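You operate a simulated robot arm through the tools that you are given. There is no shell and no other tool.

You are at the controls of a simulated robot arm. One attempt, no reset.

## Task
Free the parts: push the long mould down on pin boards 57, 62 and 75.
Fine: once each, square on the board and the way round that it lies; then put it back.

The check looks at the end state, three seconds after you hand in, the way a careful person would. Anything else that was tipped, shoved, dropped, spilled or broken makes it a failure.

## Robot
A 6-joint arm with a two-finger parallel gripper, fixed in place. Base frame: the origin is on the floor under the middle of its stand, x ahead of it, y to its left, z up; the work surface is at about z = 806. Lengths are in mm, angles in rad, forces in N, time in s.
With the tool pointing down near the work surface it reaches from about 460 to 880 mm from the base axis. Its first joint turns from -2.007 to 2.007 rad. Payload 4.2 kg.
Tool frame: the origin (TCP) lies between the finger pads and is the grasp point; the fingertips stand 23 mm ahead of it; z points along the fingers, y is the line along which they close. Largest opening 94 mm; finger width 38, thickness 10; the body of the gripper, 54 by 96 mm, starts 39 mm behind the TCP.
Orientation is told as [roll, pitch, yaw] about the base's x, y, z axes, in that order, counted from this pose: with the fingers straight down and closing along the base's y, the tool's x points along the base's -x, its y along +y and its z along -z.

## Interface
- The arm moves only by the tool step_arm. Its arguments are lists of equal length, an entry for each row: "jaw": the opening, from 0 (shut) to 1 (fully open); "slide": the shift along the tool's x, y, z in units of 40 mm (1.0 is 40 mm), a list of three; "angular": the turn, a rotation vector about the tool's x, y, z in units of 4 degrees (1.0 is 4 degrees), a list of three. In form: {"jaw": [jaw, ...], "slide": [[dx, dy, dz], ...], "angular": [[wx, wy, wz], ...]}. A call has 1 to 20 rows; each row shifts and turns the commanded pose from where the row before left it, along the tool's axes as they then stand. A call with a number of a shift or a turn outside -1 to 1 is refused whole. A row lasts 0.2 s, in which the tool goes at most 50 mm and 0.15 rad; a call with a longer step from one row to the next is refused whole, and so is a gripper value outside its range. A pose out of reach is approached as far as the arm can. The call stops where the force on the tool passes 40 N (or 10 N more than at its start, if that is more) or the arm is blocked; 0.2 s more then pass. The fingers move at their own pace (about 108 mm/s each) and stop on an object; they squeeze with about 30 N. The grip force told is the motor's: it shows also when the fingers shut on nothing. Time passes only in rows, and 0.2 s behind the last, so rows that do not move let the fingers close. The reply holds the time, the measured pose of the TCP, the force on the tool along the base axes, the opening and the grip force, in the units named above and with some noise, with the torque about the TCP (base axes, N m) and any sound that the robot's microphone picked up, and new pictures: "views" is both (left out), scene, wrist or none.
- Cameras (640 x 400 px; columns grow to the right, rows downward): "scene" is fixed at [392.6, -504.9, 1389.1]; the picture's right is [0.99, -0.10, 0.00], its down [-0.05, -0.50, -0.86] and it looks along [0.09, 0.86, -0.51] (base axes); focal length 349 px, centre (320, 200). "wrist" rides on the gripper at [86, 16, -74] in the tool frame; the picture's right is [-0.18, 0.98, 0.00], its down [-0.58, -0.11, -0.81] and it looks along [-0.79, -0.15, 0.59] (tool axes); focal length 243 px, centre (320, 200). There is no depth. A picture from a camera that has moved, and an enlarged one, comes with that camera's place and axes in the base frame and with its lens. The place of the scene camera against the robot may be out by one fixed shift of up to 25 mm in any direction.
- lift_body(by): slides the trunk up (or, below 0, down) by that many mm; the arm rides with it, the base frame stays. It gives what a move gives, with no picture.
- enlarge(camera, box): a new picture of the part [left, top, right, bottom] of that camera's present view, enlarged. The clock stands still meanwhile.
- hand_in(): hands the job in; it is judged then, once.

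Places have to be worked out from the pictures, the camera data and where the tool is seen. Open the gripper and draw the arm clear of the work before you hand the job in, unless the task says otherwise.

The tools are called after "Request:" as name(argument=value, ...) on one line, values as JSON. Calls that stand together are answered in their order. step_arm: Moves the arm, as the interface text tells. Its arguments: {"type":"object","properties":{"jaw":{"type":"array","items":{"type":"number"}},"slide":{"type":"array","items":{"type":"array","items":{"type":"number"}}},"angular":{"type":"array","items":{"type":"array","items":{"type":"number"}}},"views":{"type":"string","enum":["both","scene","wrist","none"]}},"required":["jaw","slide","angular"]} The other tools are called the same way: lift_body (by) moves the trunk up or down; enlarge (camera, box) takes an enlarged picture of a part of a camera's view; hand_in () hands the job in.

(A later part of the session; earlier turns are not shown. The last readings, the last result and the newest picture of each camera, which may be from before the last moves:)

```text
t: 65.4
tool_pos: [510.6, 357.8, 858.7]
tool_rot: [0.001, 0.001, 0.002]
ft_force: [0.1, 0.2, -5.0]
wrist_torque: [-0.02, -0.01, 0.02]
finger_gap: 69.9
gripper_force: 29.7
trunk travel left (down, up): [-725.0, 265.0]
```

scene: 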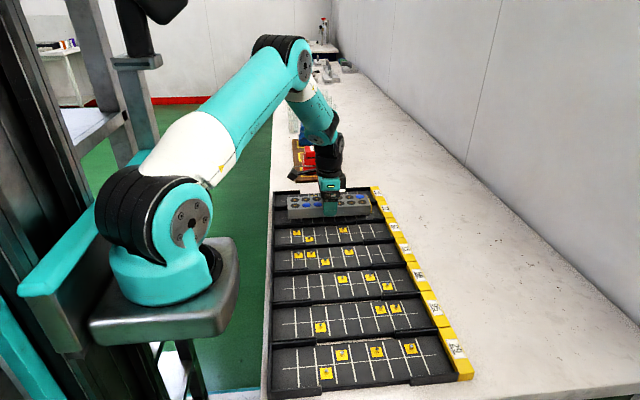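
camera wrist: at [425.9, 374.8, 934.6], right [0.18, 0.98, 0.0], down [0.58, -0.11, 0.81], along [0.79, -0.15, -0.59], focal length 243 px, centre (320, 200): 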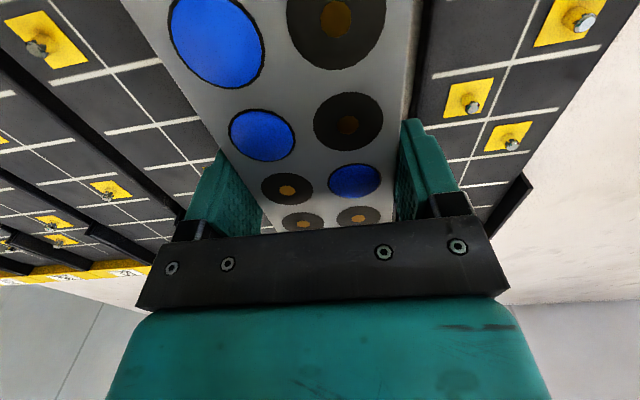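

The camera position shows x moved 0.9 mm more than commanded. I'll re-measure against the neighbouring boards' lines at this height before pressing.

Request:
enlarge(camera="wrist", box=[100, 40, 230, 140])

Request:
enlarge(camera="wrist", box=[420, 20, 580, 120])

Request:
enlarge(camera="wrist", box=[420, 100, 580, 200])

```text
4.00 times, centred on (165, 90) of wrist
camera zoom: at [426.0, 374.8, 934.7], right [0.18, 0.98, 0.0], down [0.58, -0.11, 0.81], along [0.79, -0.15, -0.59], focal length 970 px, centre (940, 640)
```

zoom: 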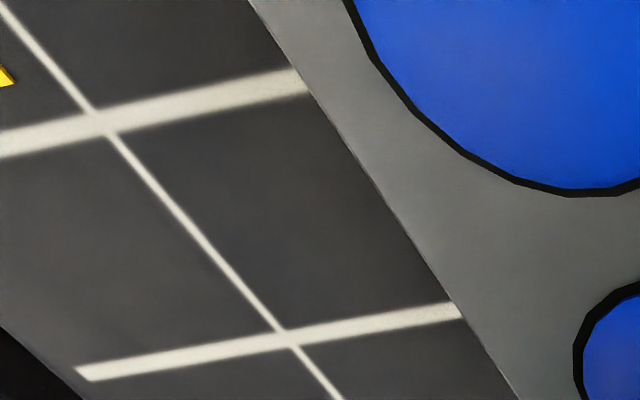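

```text
4.00 times, centred on (500, 70) of wrist
camera zoom: at [426.0, 374.8, 934.7], right [0.18, 0.98, 0.0], down [0.58, -0.11, 0.81], along [0.79, -0.15, -0.59], focal length 970 px, centre (-400, 720)
```

zoom: 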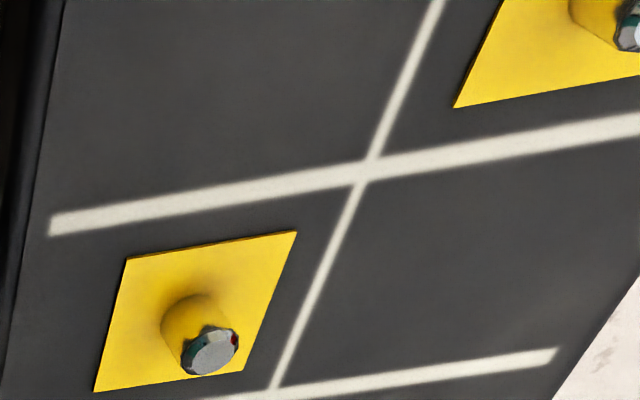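

```text
4.00 times, centred on (500, 150) of wrist
camera zoom: at [426.0, 374.8, 934.7], right [0.18, 0.98, 0.0], down [0.58, -0.11, 0.81], along [0.79, -0.15, -0.59], focal length 970 px, centre (-400, 400)
```

zoom: 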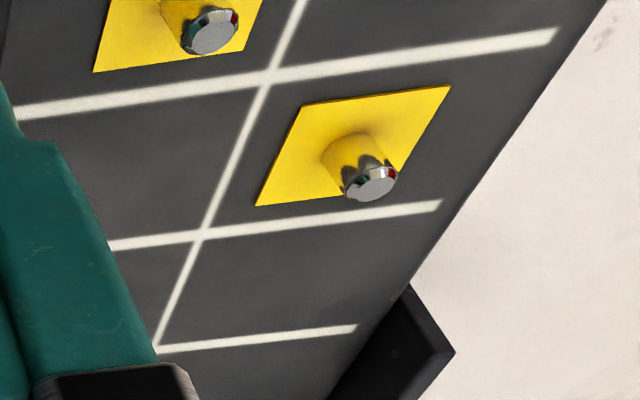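

Remaining error is about 0.45 mm in x. Pins stand about 8 mm above the floor, so contact is expected near TCP z 843 and bottoming near 835. I correct x and go down to about z 847.

Request:
step_arm(jaw=[0.4, 0.4, 0.4, 0.4, 0.4, 0.4], slide=[[-0.011, 0.003, 0.05], [0, 0, 0.075], [0, 0, 0.075], [0, 0, 0.075], [0, 0, 0.05], [0, 0, 0]], angular=[[0, 0, 0], [0, 0, 0], [0, 0, 0], [0, 0, 0], [0, 0, 0], [0, 0, 0]], views="both")

Request:
enlarge(camera="scene", box=[260, 160, 420, 260])

Request:
step_arm(jaw=[0.4], slide=[[0, 0, 0]], angular=[[0, 0, 0]], views="none")

```text
t: 66.8
tool_pos: [511.8, 359.5, 845.9]
tool_rot: [-0.001, 0.0, -0.001]
ft_force: [-0.7, 0.6, -5.6]
wrist_torque: [0.01, 0.03, -0.01]
finger_gap: 69.9
gripper_force: 29.7
trunk travel left (down, up): [-725.0, 265.0]
camera wrist: at [426.3, 375.5, 921.3], right [0.18, 0.98, 0.0], down [0.58, -0.11, 0.81], along [0.79, -0.15, -0.59], focal length 243 px, centre (320, 200)
```

scene: 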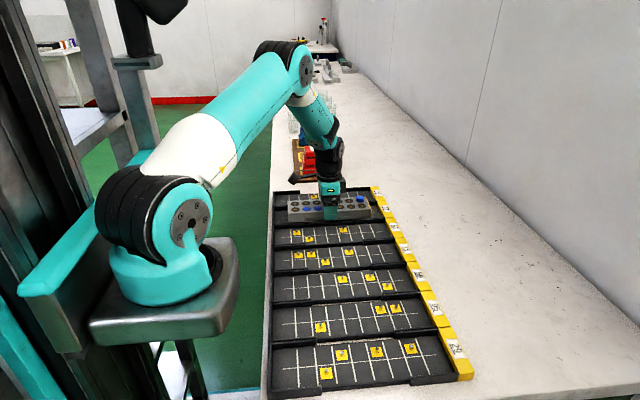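
wrist: 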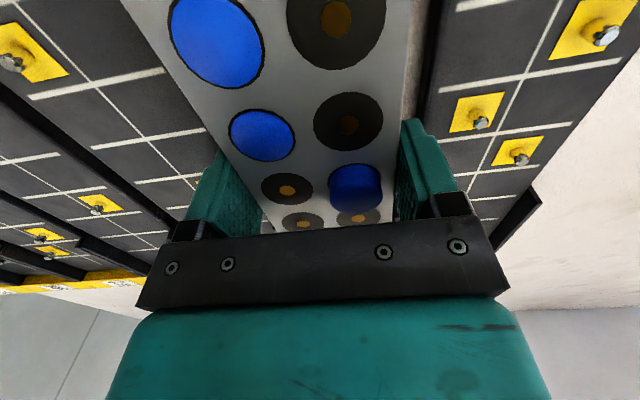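

```text
4.00 times, centred on (340, 210) of scene
camera zoom: at [392.6, -504.9, 1389.1], right [0.99, -0.1, 0.0], down [-0.05, -0.5, -0.86], along [0.09, 0.86, -0.51], focal length 1396 px, centre (240, 160)
```

zoom: 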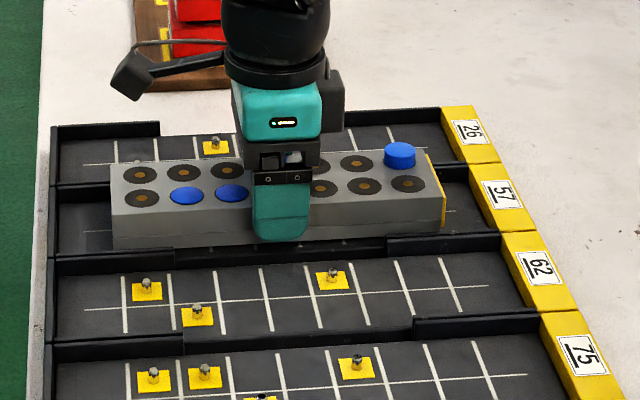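

```text
t: 67.2
tool_pos: [513.0, 358.9, 845.6]
tool_rot: [0.002, 0.0, 0.0]
ft_force: [-0.1, 0.4, -5.0]
wrist_torque: [0.02, 0.04, 0.05]
finger_gap: 69.9
gripper_force: 30.2
trunk travel left (down, up): [-725.0, 265.0]
```

Two blue parts (positions 4 and 7 of the far row) have already risen, as expected for board 57, with no notable force. I'll look closer before seating the mould fully.

Request:
enlarge(camera="wrist", box=[240, 130, 420, 240])

Request:
enlarge(camera="scene", box=[280, 180, 400, 235])

```text
3.56 times, centred on (330, 185) of wrist
camera zoom: at [426.3, 375.5, 921.3], right [0.18, 0.98, 0.0], down [0.58, -0.11, 0.81], along [0.79, -0.15, -0.59], focal length 863 px, centre (284, 253)
```

zoom: 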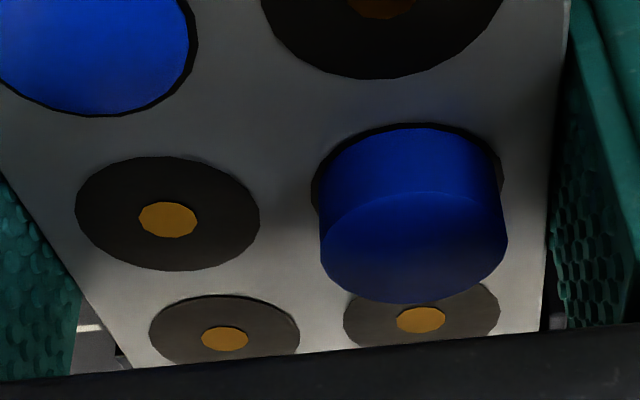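

```text
5.33 times, centred on (340, 208) of scene
camera zoom: at [392.6, -504.9, 1389.1], right [0.99, -0.1, 0.0], down [-0.05, -0.5, -0.86], along [0.09, 0.86, -0.51], focal length 1861 px, centre (213, 160)
```

zoom: 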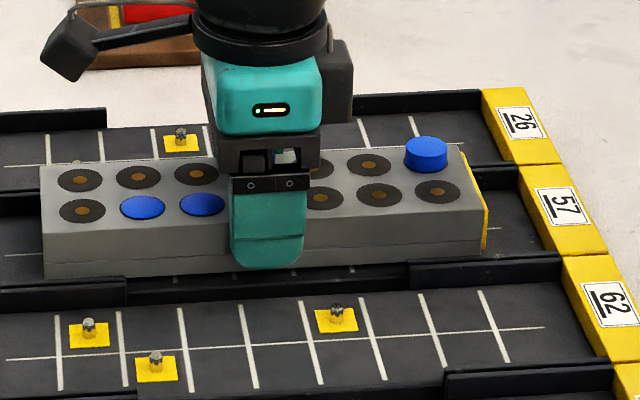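

The parts are up about 9 mm. I'll go down 2 mm more and see whether they rise further and whether force builds.

Request:
step_arm(jaw=[0.4, 0.4, 0.4], slide=[[0, 0, 0.025], [0, 0, 0.025], [0, 0, 0]], angular=[[0, 0, 0], [0, 0, 0], [0, 0, 0]], views="both")

Request:
enlarge(camera="wrist", box=[240, 130, 420, 240])

Request:
enlarge(camera="scene", box=[280, 180, 400, 235])

```text
t: 68.0
tool_pos: [511.9, 358.9, 844.2]
tool_rot: [0.001, 0.0, 0.002]
ft_force: [0.6, -0.8, -5.5]
wrist_torque: [-0.03, 0.02, -0.02]
finger_gap: 69.8
gripper_force: 30.0
trunk travel left (down, up): [-725.0, 265.0]
camera wrist: at [426.4, 375.4, 919.2], right [0.18, 0.98, 0.0], down [0.58, -0.11, 0.81], along [0.79, -0.15, -0.59], focal length 243 px, centre (320, 200)
```

scene: 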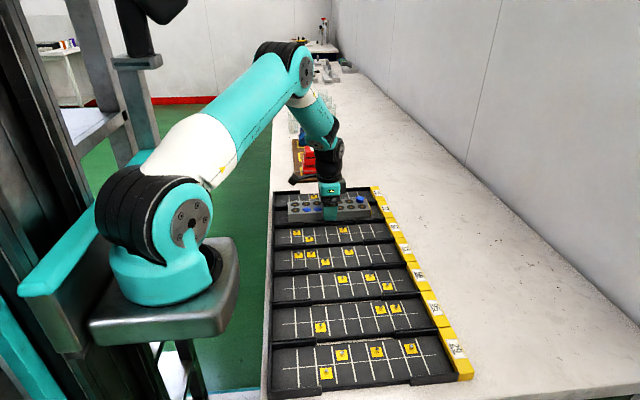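
wrist: 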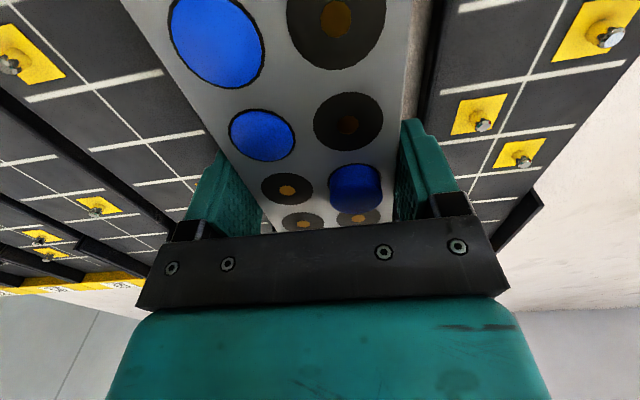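

```text
3.56 times, centred on (330, 185) of wrist
camera zoom: at [426.4, 375.4, 919.2], right [0.18, 0.98, 0.0], down [0.58, -0.11, 0.81], along [0.79, -0.15, -0.59], focal length 863 px, centre (284, 253)
```

zoom: 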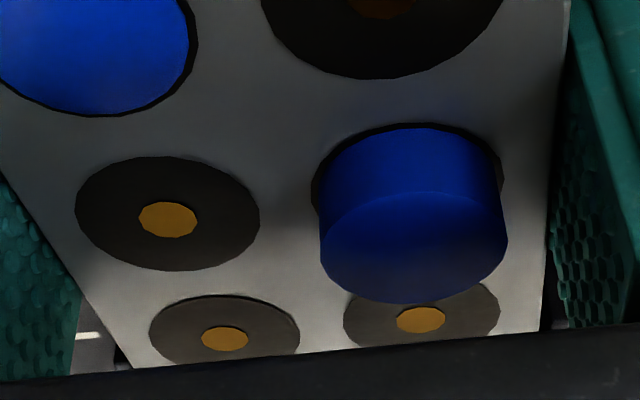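

```text
5.33 times, centred on (340, 208) of scene
camera zoom: at [392.6, -504.9, 1389.1], right [0.99, -0.1, 0.0], down [-0.05, -0.5, -0.86], along [0.09, 0.86, -0.51], focal length 1861 px, centre (213, 160)
```

zoom: 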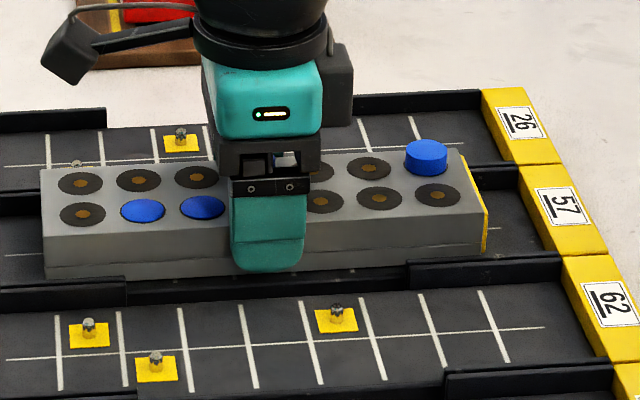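

The rise is unchanged, so the parts are already released and latched. I'll ease down in 1 mm rows until I just feel the board take load, to complete the press.

Request:
step_arm(jaw=[0.4, 0.4, 0.4], slide=[[0, 0, 0.025], [0, 0, 0.025], [0, 0, 0]], angular=[[0, 0, 0], [0, 0, 0], [0, 0, 0]], views="none")

```text
t: 68.8
tool_pos: [512.4, 359.9, 841.8]
tool_rot: [0.0, -0.001, 0.001]
ft_force: [0.6, -0.9, -3.5]
wrist_torque: [-0.13, 0.01, -0.03]
finger_gap: 69.9
gripper_force: 30.1
trunk travel left (down, up): [-725.0, 265.0]
```

The load has dropped by 2 N with a small torque, so something is touching on the −y side. I'll look before going any further.

Request:
step_arm(jaw=[0.4], slide=[[0, 0, 0]], angular=[[0, 0, 0]], views="both")

Request:
enlarge(camera="scene", box=[275, 195, 345, 240])

Request:
enlarge(camera="scene", box=[330, 195, 400, 240])

Request:
enlarge(camera="wrist", box=[90, 60, 260, 180])

```text
t: 69.2
tool_pos: [511.6, 358.6, 843.7]
tool_rot: [0.0, -0.001, 0.0]
ft_force: [1.1, -0.6, -1.4]
wrist_torque: [-0.16, 0.04, 0.02]
finger_gap: 69.9
gripper_force: 30.0
trunk travel left (down, up): [-725.0, 265.0]
camera wrist: at [426.4, 375.8, 917.7], right [0.18, 0.98, 0.0], down [0.58, -0.11, 0.81], along [0.79, -0.15, -0.59], focal length 243 px, centre (320, 200)
```

scene: 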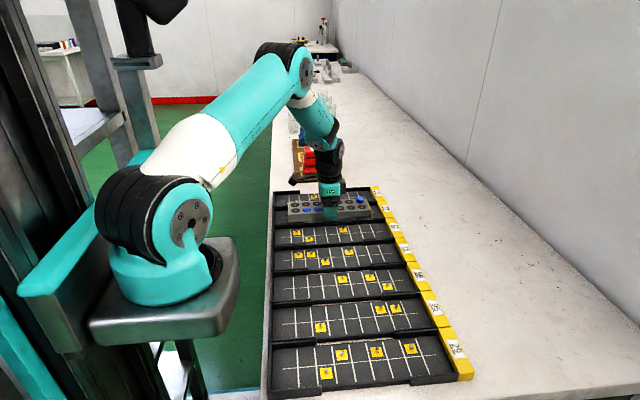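
wrist: 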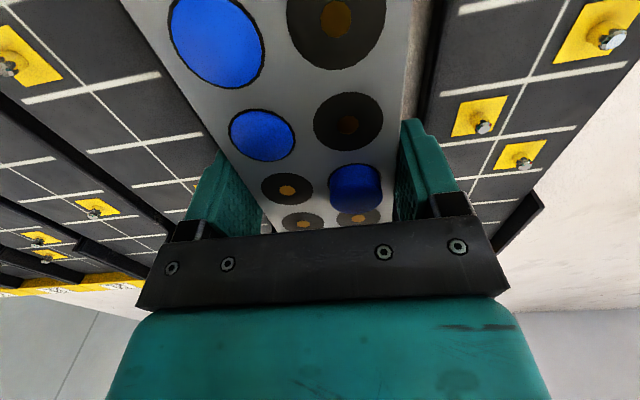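

```text
8.89 times, centred on (310, 218) of scene
camera zoom: at [392.6, -504.9, 1389.1], right [0.99, -0.1, 0.0], down [-0.05, -0.5, -0.86], along [0.09, 0.86, -0.51], focal length 3101 px, centre (409, 44)
```

zoom: 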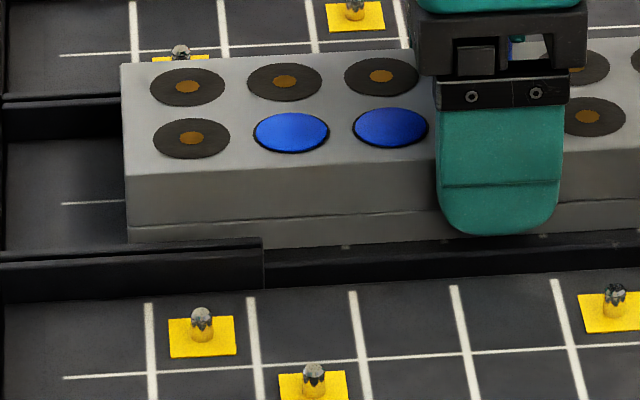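

```text
8.89 times, centred on (365, 218) of scene
camera zoom: at [392.6, -504.9, 1389.1], right [0.99, -0.1, 0.0], down [-0.05, -0.5, -0.86], along [0.09, 0.86, -0.51], focal length 3101 px, centre (-80, 44)
```

zoom: 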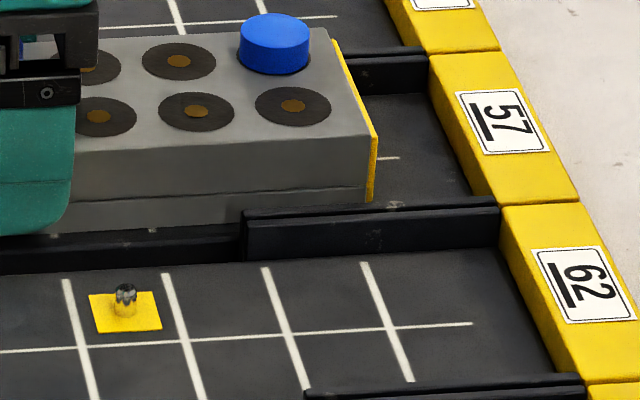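

```text
3.33 times, centred on (175, 120) of wrist
camera zoom: at [426.4, 375.8, 917.7], right [0.18, 0.98, 0.0], down [0.58, -0.11, 0.81], along [0.79, -0.15, -0.59], focal length 809 px, centre (803, 467)
```

zoom: 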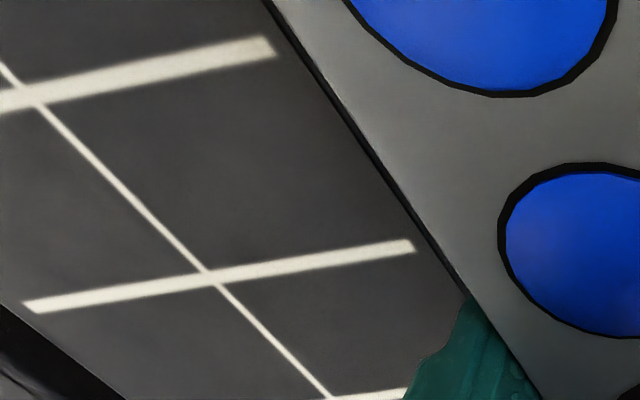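

I'll look closely at the left (−y) fingertip area and the board edge there to see what is touching.

Request:
enlarge(camera="wrist", box=[160, 120, 280, 240])

Request:
enlarge(camera="wrist", box=[370, 60, 490, 220])

Request:
enlarge(camera="scene", box=[310, 205, 350, 230])

Request:
enlarge(camera="scene", box=[280, 225, 400, 300])

```text
3.33 times, centred on (220, 180) of wrist
camera zoom: at [426.4, 375.8, 917.7], right [0.18, 0.98, 0.0], down [0.58, -0.11, 0.81], along [0.79, -0.15, -0.59], focal length 809 px, centre (653, 267)
```

zoom: 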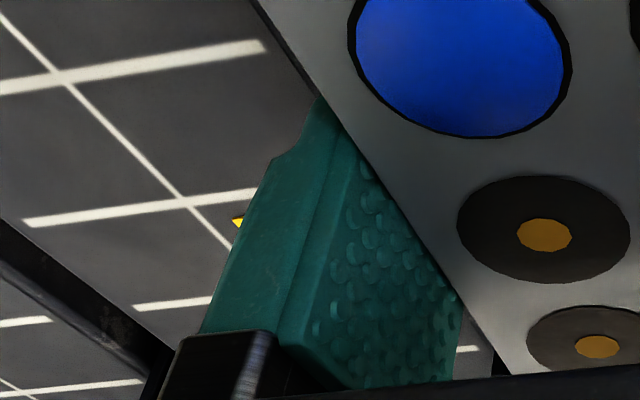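

```text
2.50 times, centred on (430, 140) of wrist
camera zoom: at [426.4, 375.8, 917.7], right [0.18, 0.98, 0.0], down [0.58, -0.11, 0.81], along [0.79, -0.15, -0.59], focal length 606 px, centre (45, 350)
```

zoom: 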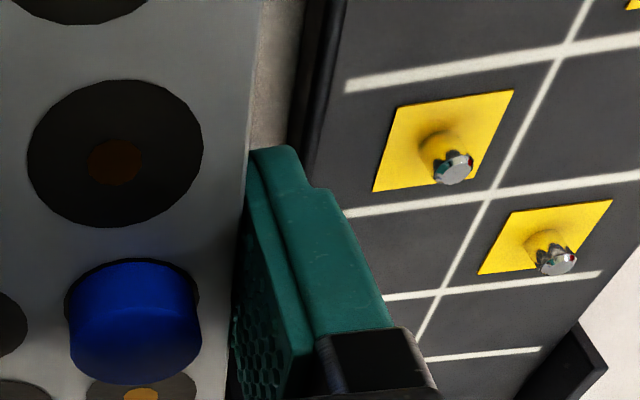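

```text
16.00 times, centred on (330, 218) of scene
camera zoom: at [392.6, -504.9, 1389.1], right [0.99, -0.1, 0.0], down [-0.05, -0.5, -0.86], along [0.09, 0.86, -0.51], focal length 5582 px, centre (160, -80)
```

zoom: 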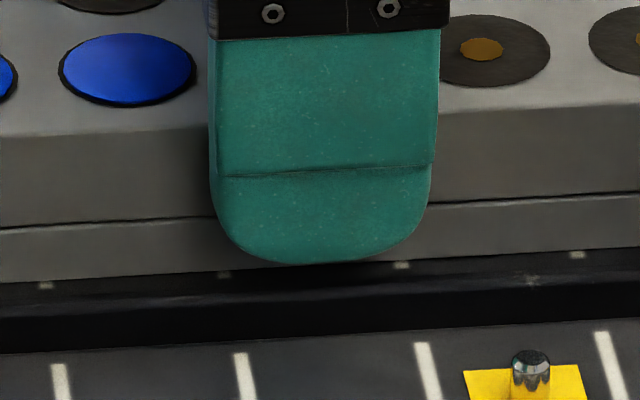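

```text
5.33 times, centred on (340, 262) of scene
camera zoom: at [392.6, -504.9, 1389.1], right [0.99, -0.1, 0.0], down [-0.05, -0.5, -0.86], along [0.09, 0.86, -0.51], focal length 1861 px, centre (213, -133)
```

zoom: 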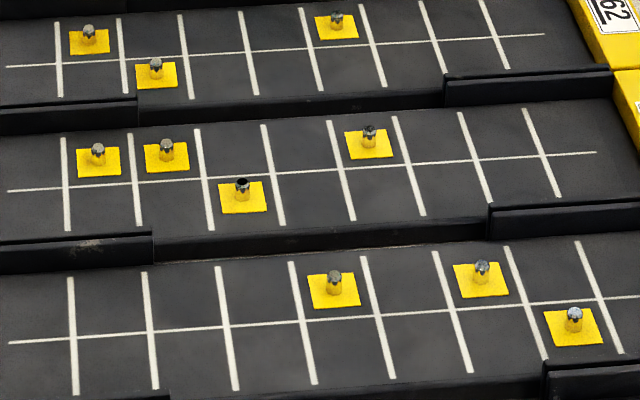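

The 16× view shows the mould's lower edge right at the board floor beside the line ends, and the 4 N reaction sits at the mould's −y lower edge: it is seated on the board. One last light press of under 1 mm to seat it evenly.

Request:
step_arm(jaw=[0.4, 0.4, 0.4], slide=[[0, 0, 0.02], [0, 0, 0], [0, 0, 0]], angular=[[0, 0, 0], [0, 0, 0], [0, 0, 0]], views="both")

Request:
enlarge(camera="scene", box=[280, 180, 400, 235])

```text
t: 70.0
tool_pos: [512.5, 359.3, 842.6]
tool_rot: [0.003, -0.002, 0.001]
ft_force: [0.5, -4.3, 18.0]
wrist_torque: [-0.52, 0.6, 0.09]
finger_gap: 70.0
gripper_force: 30.4
trunk travel left (down, up): [-725.0, 265.0]
camera wrist: at [426.3, 375.7, 917.6], right [0.18, 0.98, 0.0], down [0.58, -0.11, 0.81], along [0.79, -0.15, -0.59], focal length 243 px, centre (320, 200)
```

scene: 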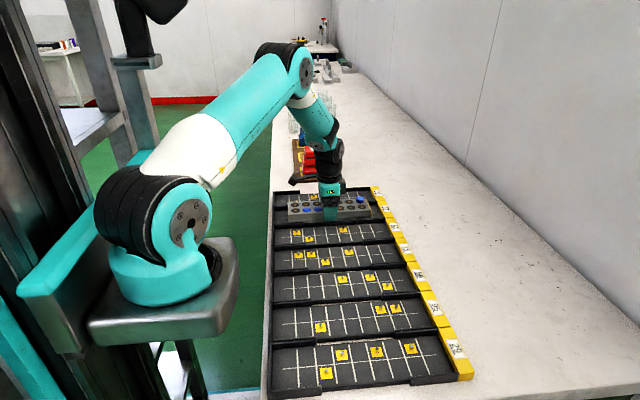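
wrist: 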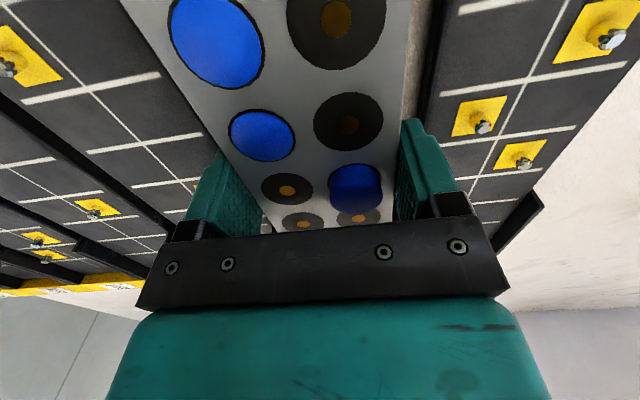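

```text
5.33 times, centred on (340, 208) of scene
camera zoom: at [392.6, -504.9, 1389.1], right [0.99, -0.1, 0.0], down [-0.05, -0.5, -0.86], along [0.09, 0.86, -0.51], focal length 1861 px, centre (213, 160)
```

zoom: 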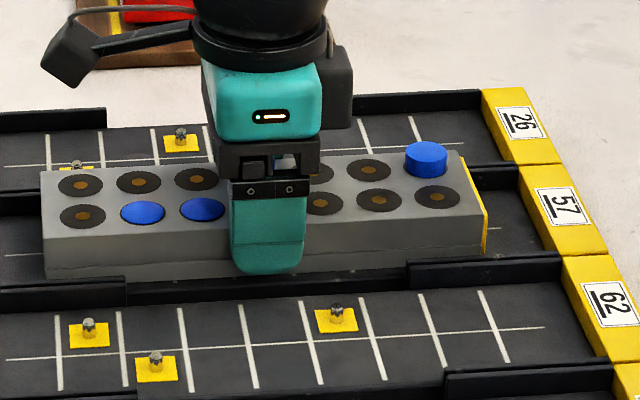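

A firm, stiff press of about 18 N net, both parts up, mould square on the grid. Now I lift off gently.

Request:
step_arm(jaw=[0.4, 0.4, 0.4, 0.4, 0.4, 0.4, 0.4, 0.4, 0.4, 0.4, 0.4, 0.4], slide=[[0, 0, -0.02], [0, 0, -0.03], [0, 0, -0.05], [0, 0, -0.05], [0, 0, -0.1], [0, 0, -0.15], [0, 0, -0.15], [0, 0, -0.15], [0, 0, -0.15], [0, 0, -0.1], [0, 0, -0.05], [0, 0, 0]], angular=[[0, 0, 0], [0, 0, 0], [0, 0, 0], [0, 0, 0], [0, 0, 0], [0, 0, 0], [0, 0, 0], [0, 0, 0], [0, 0, 0], [0, 0, 0], [0, 0, 0], [0, 0, 0]], views="both")

Request:
enlarge(camera="scene", box=[270, 170, 410, 240])

```text
t: 72.6
tool_pos: [512.9, 358.6, 880.4]
tool_rot: [-0.001, -0.001, 0.0]
ft_force: [-0.4, 0.5, -5.5]
wrist_torque: [-0.01, 0.01, -0.02]
finger_gap: 70.0
gripper_force: 29.9
trunk travel left (down, up): [-725.0, 265.0]
camera wrist: at [426.3, 375.1, 957.0], right [0.18, 0.98, 0.0], down [0.58, -0.11, 0.81], along [0.79, -0.15, -0.59], focal length 243 px, centre (320, 200)
```

scene: 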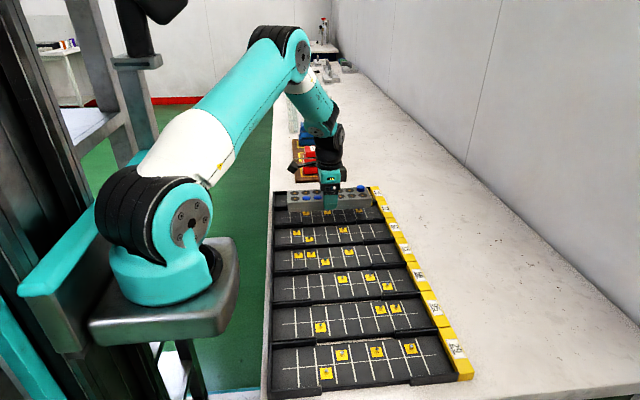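
wrist: 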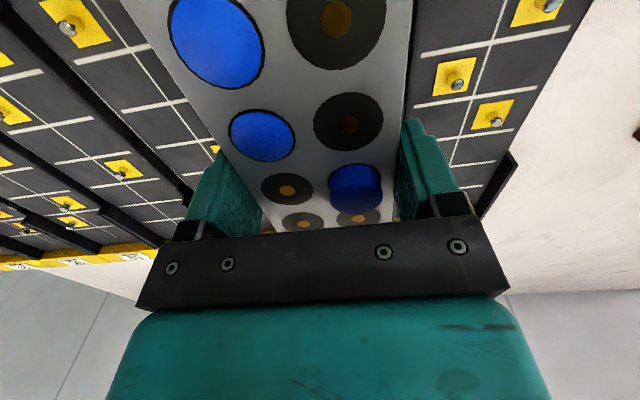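

```text
4.57 times, centred on (340, 205) of scene
camera zoom: at [392.6, -504.9, 1389.1], right [0.99, -0.1, 0.0], down [-0.05, -0.5, -0.86], along [0.09, 0.86, -0.51], focal length 1595 px, centre (229, 177)
```

zoom: 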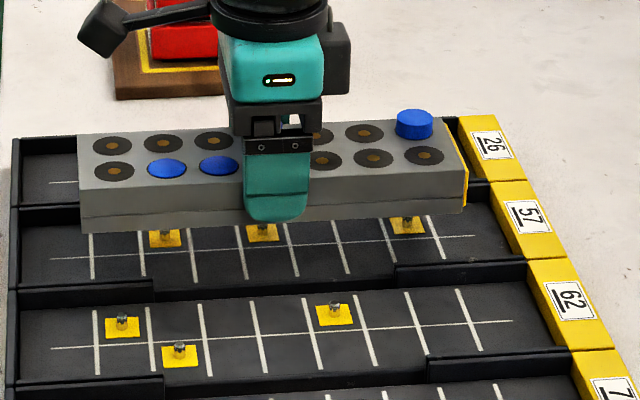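

Lifted clear with the raised parts staying put. Now I shift −96 mm in y to board 62 with a gentle ramp and measure again against neighbouring lines.

Request:
step_arm(jaw=[0.4, 0.4, 0.4, 0.4, 0.4, 0.4, 0.4, 0.4, 0.4, 0.4, 0.4], slide=[[0, -0.1, 0], [0, -0.2, 0], [0, -0.3, 0], [0, -0.4, 0], [0, -0.4, 0], [0, -0.4, 0], [0, -0.3, 0], [0, -0.2, 0], [0, -0.1, 0], [0, 0, 0], [0, 0, 0]], angular=[[0, 0, 0], [0, 0, 0], [0, 0, 0], [0, 0, 0], [0, 0, 0], [0, 0, 0], [0, 0, 0], [0, 0, 0], [0, 0, 0], [0, 0, 0], [0, 0, 0]], views="both")

Request:
enlarge(camera="wrist", box=[100, 0, 260, 100])

Request:
enlarge(camera="wrist", box=[100, 80, 260, 180])

Request:
enlarge(camera="wrist", box=[410, 0, 570, 100])

Request:
enlarge(camera="wrist", box=[410, 80, 570, 180])

```text
t: 75.0
tool_pos: [512.8, 263.5, 879.1]
tool_rot: [0.0, 0.001, 0.001]
ft_force: [1.0, -0.2, -6.0]
wrist_torque: [0.0, -0.03, 0.02]
finger_gap: 70.0
gripper_force: 29.5
trunk travel left (down, up): [-725.0, 265.0]
camera wrist: at [426.3, 279.0, 955.7], right [0.18, 0.98, 0.0], down [0.58, -0.11, 0.81], along [0.79, -0.15, -0.59], focal length 243 px, centre (320, 200)
```

scene: 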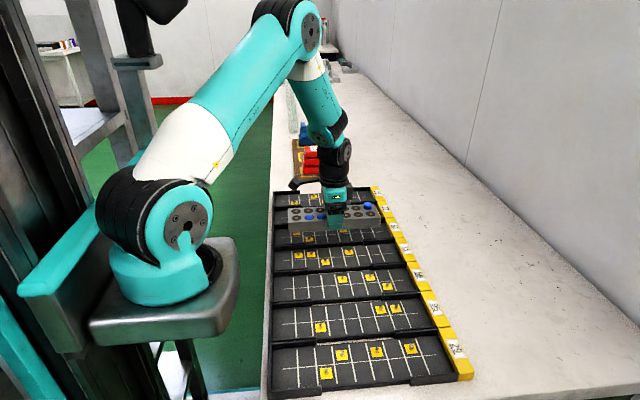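
wrist: 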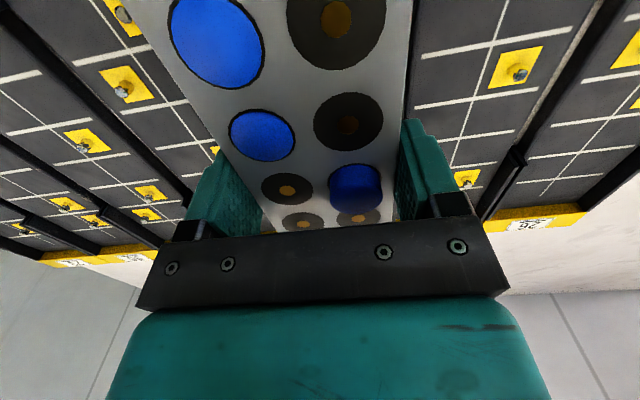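

```text
4.00 times, centred on (180, 50) of wrist
camera zoom: at [426.3, 279.0, 955.7], right [0.18, 0.98, 0.0], down [0.58, -0.11, 0.81], along [0.79, -0.15, -0.59], focal length 970 px, centre (880, 800)
```

zoom: 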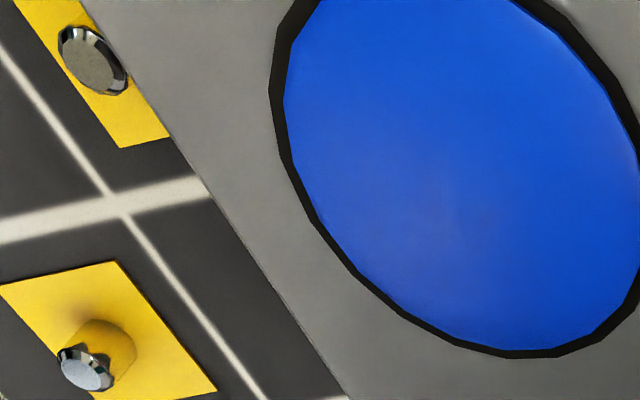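

```text
4.00 times, centred on (180, 130) of wrist
camera zoom: at [426.3, 279.0, 955.7], right [0.18, 0.98, 0.0], down [0.58, -0.11, 0.81], along [0.79, -0.15, -0.59], focal length 970 px, centre (880, 480)
```

zoom: 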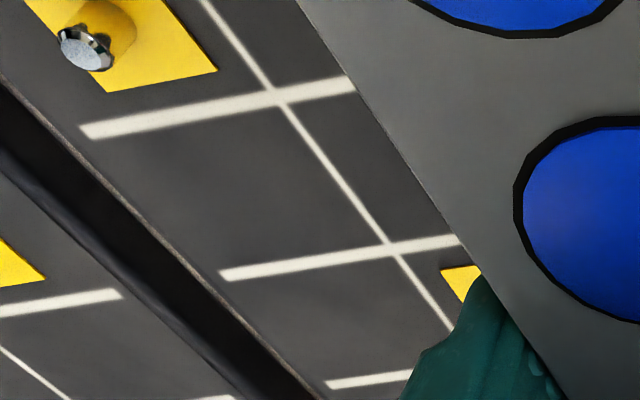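

```text
4.00 times, centred on (490, 50) of wrist
camera zoom: at [426.3, 279.0, 955.7], right [0.18, 0.98, 0.0], down [0.58, -0.11, 0.81], along [0.79, -0.15, -0.59], focal length 970 px, centre (-360, 800)
```

zoom: 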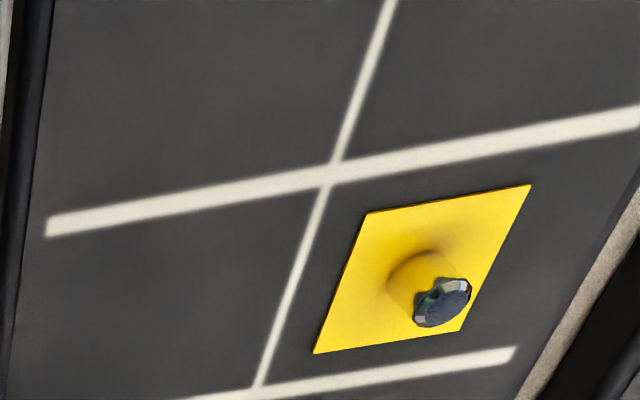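

```text
4.00 times, centred on (490, 130) of wrist
camera zoom: at [426.3, 279.0, 955.7], right [0.18, 0.98, 0.0], down [0.58, -0.11, 0.81], along [0.79, -0.15, -0.59], focal length 970 px, centre (-360, 480)
```

zoom: 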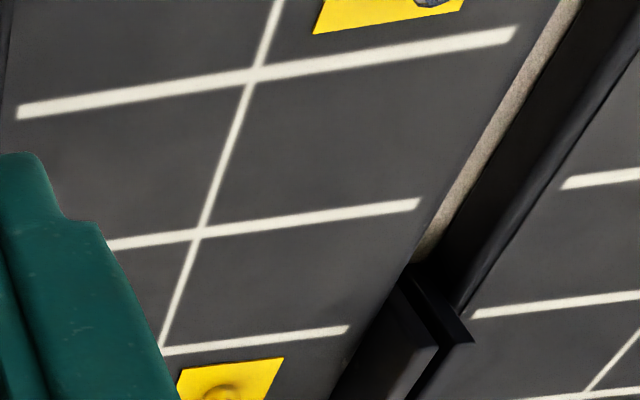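

Board 62's grid centre is within about 0.3 mm of the mould's centre. I make that small correction and descend about 30 mm.

Request:
step_arm(jaw=[0.4, 0.4, 0.4, 0.4, 0.4, 0.4, 0.4, 0.4], slide=[[-0.0075, -0.005, 0.05], [0, 0, 0.1], [0, 0, 0.15], [0, 0, 0.15], [0, 0, 0.15], [0, 0, 0.1], [0, 0, 0.05], [0, 0, 0]], angular=[[0, 0, 0], [0, 0, 0], [0, 0, 0], [0, 0, 0], [0, 0, 0], [0, 0, 0], [0, 0, 0], [0, 0, 0]], views="both")

Request:
enlarge(camera="scene", box=[270, 185, 410, 265])

```text
t: 76.8
tool_pos: [512.5, 263.1, 849.6]
tool_rot: [0.0, 0.0, 0.0]
ft_force: [-0.3, 0.2, -5.8]
wrist_torque: [-0.02, -0.01, 0.04]
finger_gap: 69.9
gripper_force: 30.0
trunk travel left (down, up): [-725.0, 265.0]
camera wrist: at [427.3, 278.1, 926.0], right [0.18, 0.98, 0.0], down [0.58, -0.11, 0.81], along [0.79, -0.15, -0.59], focal length 243 px, centre (320, 200)
```

scene: 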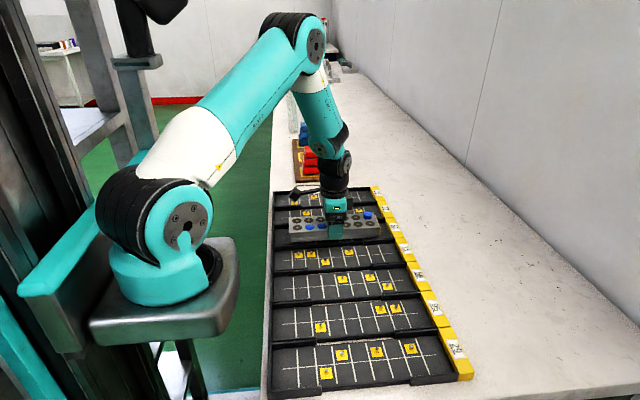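
wrist: 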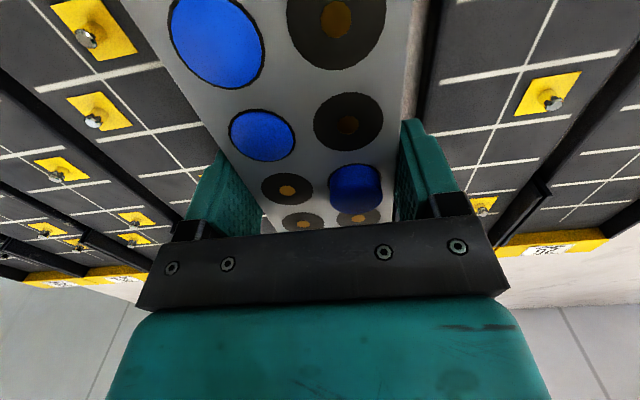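

```text
4.57 times, centred on (340, 225) of scene
camera zoom: at [392.6, -504.9, 1389.1], right [0.99, -0.1, 0.0], down [-0.05, -0.5, -0.86], along [0.09, 0.86, -0.51], focal length 1595 px, centre (229, 86)
```

zoom: 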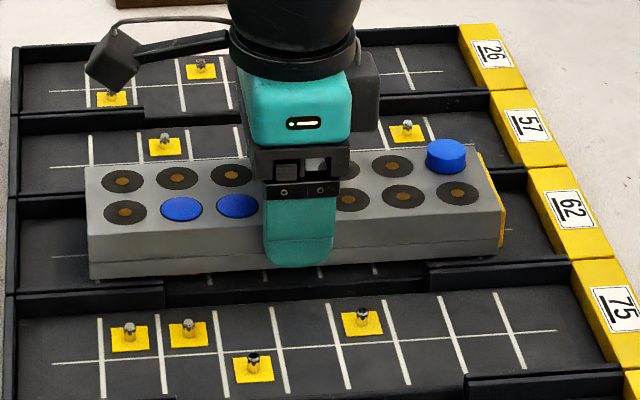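

The descent drifted by about (+0.7, −0.7) mm; I correct for that and lower toward contact.

Request:
step_arm(jaw=[0.4, 0.4, 0.4, 0.4], slide=[[0.0175, 0.0175, 0], [0, 0, 0.05], [0, 0, 0.05], [0, 0, 0]], angular=[[0, 0, 0], [0, 0, 0], [0, 0, 0], [0, 0, 0]], views="both")

Request:
enlarge(camera="scene", box=[270, 185, 410, 265])

Request:
enlarge(camera="wrist", box=[100, 40, 260, 140])

Request:
enlarge(camera="wrist", box=[420, 30, 580, 130])

```text
t: 77.8
tool_pos: [513.0, 262.1, 846.6]
tool_rot: [0.001, 0.0, 0.0]
ft_force: [-0.6, -0.4, -5.8]
wrist_torque: [0.01, 0.01, 0.0]
finger_gap: 69.9
gripper_force: 29.8
trunk travel left (down, up): [-725.0, 265.0]
camera wrist: at [426.5, 278.4, 921.9], right [0.18, 0.98, 0.0], down [0.58, -0.11, 0.81], along [0.79, -0.15, -0.59], focal length 243 px, centre (320, 200)
```

scene: 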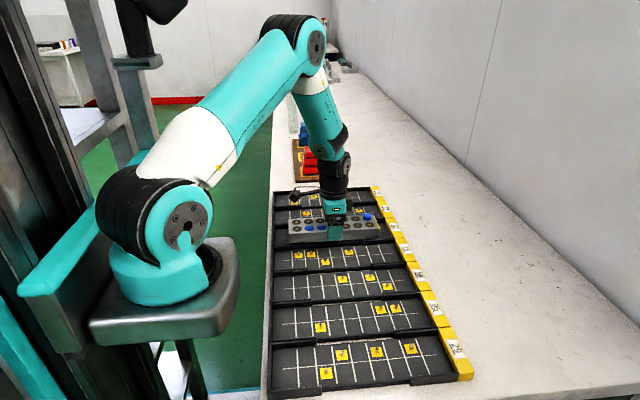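
wrist: 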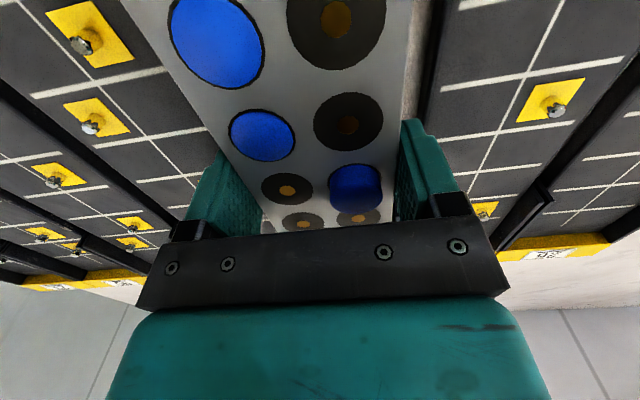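

```text
4.57 times, centred on (340, 225) of scene
camera zoom: at [392.6, -504.9, 1389.1], right [0.99, -0.1, 0.0], down [-0.05, -0.5, -0.86], along [0.09, 0.86, -0.51], focal length 1595 px, centre (229, 86)
```

zoom: 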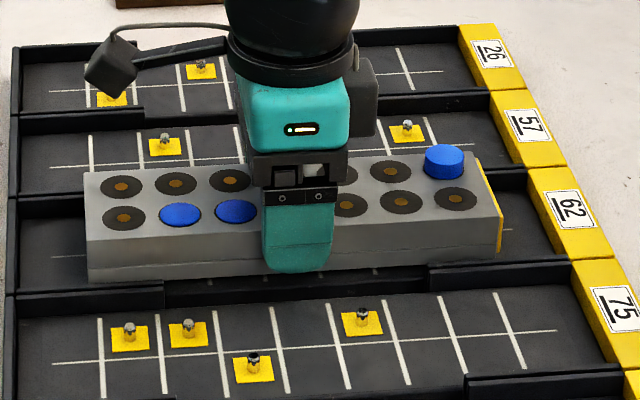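

```text
4.00 times, centred on (180, 90) of wrist
camera zoom: at [426.5, 278.4, 921.9], right [0.18, 0.98, 0.0], down [0.58, -0.11, 0.81], along [0.79, -0.15, -0.59], focal length 970 px, centre (880, 640)
```

zoom: 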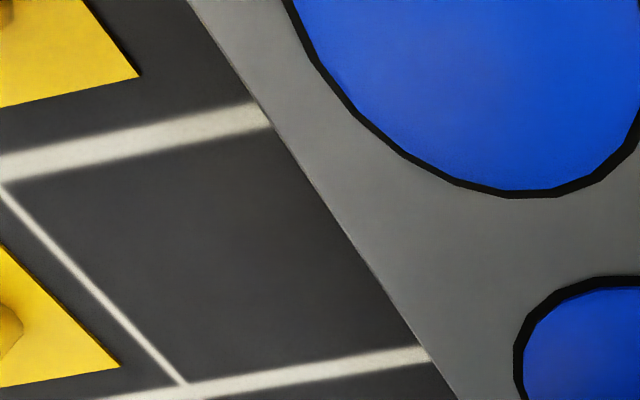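

```text
4.00 times, centred on (500, 80) of wrist
camera zoom: at [426.5, 278.4, 921.9], right [0.18, 0.98, 0.0], down [0.58, -0.11, 0.81], along [0.79, -0.15, -0.59], focal length 970 px, centre (-400, 680)
```

zoom: 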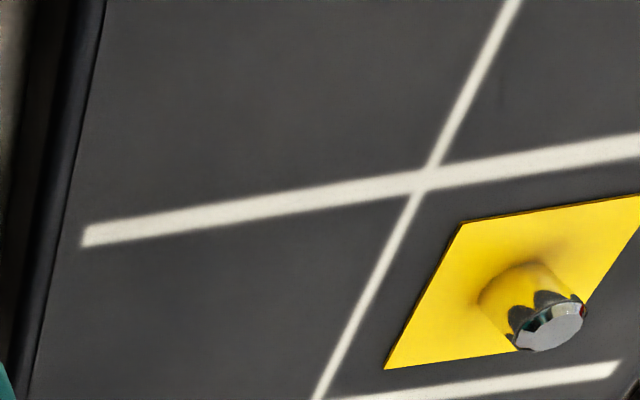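

Position is within 0.4 mm. The part has not popped yet at this height; I lower 2 mm more.

Request:
step_arm(jaw=[0.4, 0.4, 0.4], slide=[[0, 0.008, 0.025], [0, 0, 0.025], [0, 0, 0]], angular=[[0, 0, 0], [0, 0, 0], [0, 0, 0]], views="both")

Request:
enlarge(camera="scene", box=[270, 185, 410, 265])

```text
t: 78.6
tool_pos: [512.1, 263.6, 845.5]
tool_rot: [0.0, 0.0, 0.002]
ft_force: [-0.9, -0.8, -4.9]
wrist_torque: [0.02, 0.02, 0.02]
finger_gap: 70.1
gripper_force: 30.3
trunk travel left (down, up): [-725.0, 265.0]
camera wrist: at [426.1, 279.5, 920.1], right [0.18, 0.98, 0.0], down [0.58, -0.11, 0.81], along [0.79, -0.15, -0.59], focal length 243 px, centre (320, 200)
```

scene: 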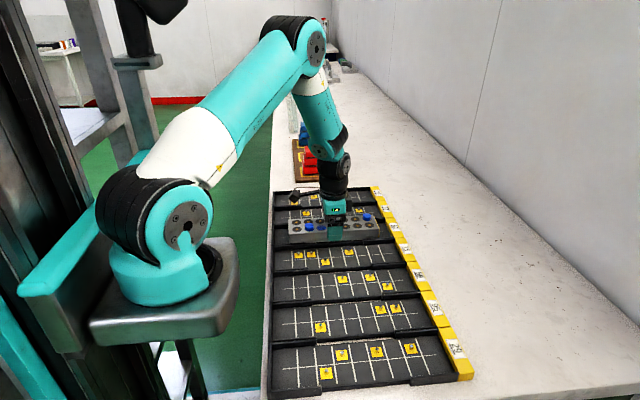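
wrist: 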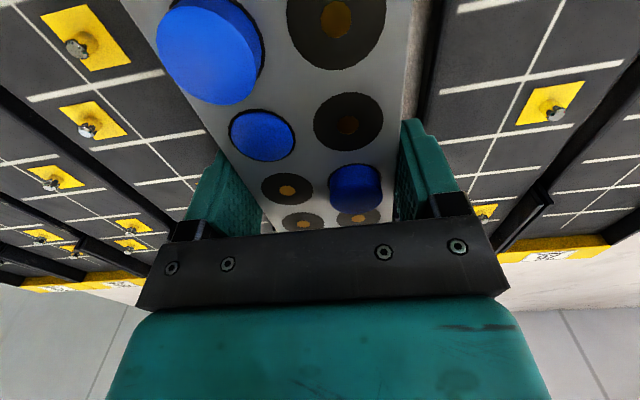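

```text
4.57 times, centred on (340, 225) of scene
camera zoom: at [392.6, -504.9, 1389.1], right [0.99, -0.1, 0.0], down [-0.05, -0.5, -0.86], along [0.09, 0.86, -0.51], focal length 1595 px, centre (229, 86)
```

zoom: 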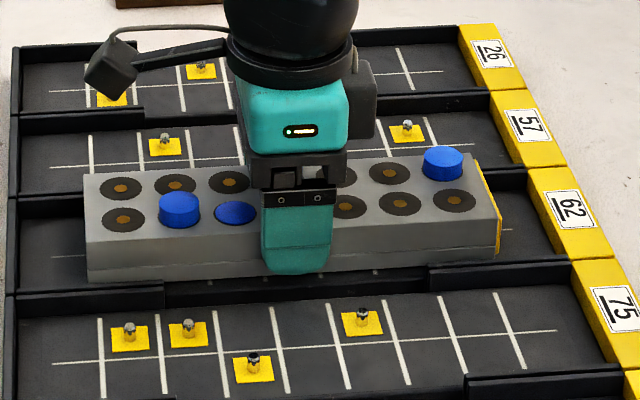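

The second-column part has popped up as planned for board 62. I continue down in small rows to seat it with a light press.

Request:
step_arm(jaw=[0.4, 0.4, 0.4], slide=[[-0.008, -0.01, 0.025], [0, 0, 0.02], [0, 0, 0]], angular=[[0, 0, 0], [0, 0, 0], [0, 0, 0]], views="none")

```text
t: 79.4
tool_pos: [511.5, 263.4, 843.1]
tool_rot: [0.0, 0.0, -0.001]
ft_force: [0.3, -0.6, -5.2]
wrist_torque: [-0.01, -0.02, 0.01]
finger_gap: 69.7
gripper_force: 29.7
trunk travel left (down, up): [-725.0, 265.0]
```

No contact load yet; another 1 mm down.

Request:
step_arm(jaw=[0.4, 0.4, 0.4], slide=[[0, 0, 0.02], [0, 0, 0], [0, 0, 0]], angular=[[0, 0, 0], [0, 0, 0], [0, 0, 0]], views="none")

```text
t: 80.2
tool_pos: [513.2, 263.2, 841.7]
tool_rot: [-0.001, -0.001, -0.001]
ft_force: [-0.8, 1.4, -4.8]
wrist_torque: [0.05, -0.1, -0.01]
finger_gap: 69.7
gripper_force: 29.6
trunk travel left (down, up): [-725.0, 265.0]
```

First hint of contact; another 0.6 mm.

Request:
step_arm(jaw=[0.4, 0.4, 0.4], slide=[[0, 0, 0.015], [0, 0, 0], [0, 0, 0]], angular=[[0, 0, 0], [0, 0, 0], [0, 0, 0]], views="both")

Request:
enlarge(camera="scene", box=[270, 185, 410, 265])

```text
t: 81.0
tool_pos: [513.1, 262.6, 842.2]
tool_rot: [0.003, 0.0, 0.0]
ft_force: [2.6, -1.9, 10.1]
wrist_torque: [-0.25, 0.34, -0.09]
finger_gap: 69.7
gripper_force: 29.3
trunk travel left (down, up): [-725.0, 265.0]
camera wrist: at [426.4, 279.3, 917.6], right [0.18, 0.98, 0.0], down [0.58, -0.11, 0.81], along [0.79, -0.15, -0.59], focal length 243 px, centre (320, 200)
```

scene: 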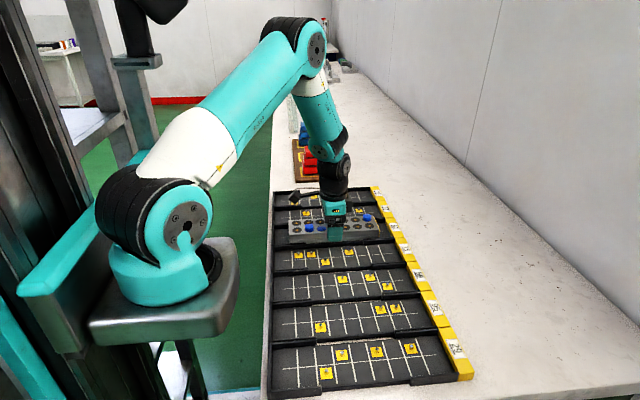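
wrist: 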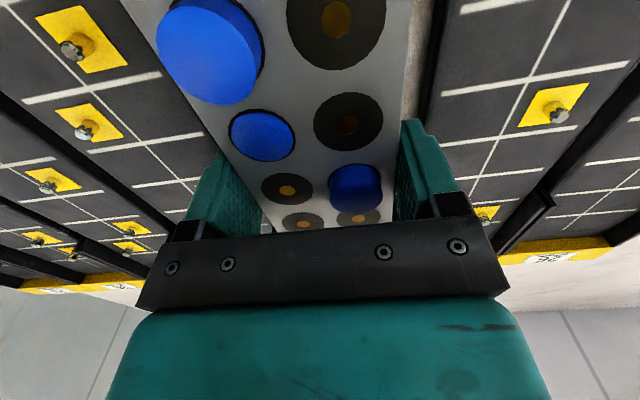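

```text
4.57 times, centred on (340, 225) of scene
camera zoom: at [392.6, -504.9, 1389.1], right [0.99, -0.1, 0.0], down [-0.05, -0.5, -0.86], along [0.09, 0.86, -0.51], focal length 1595 px, centre (229, 86)
```

zoom: 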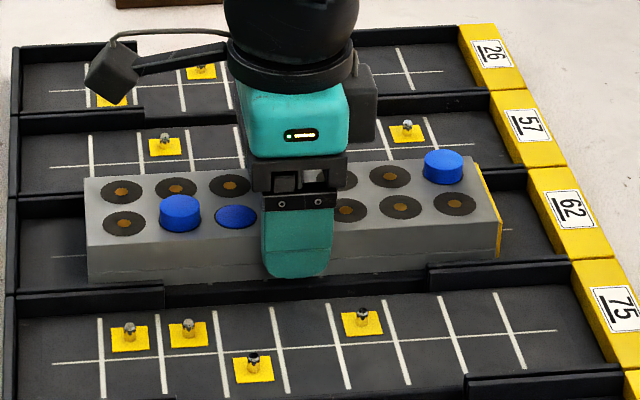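

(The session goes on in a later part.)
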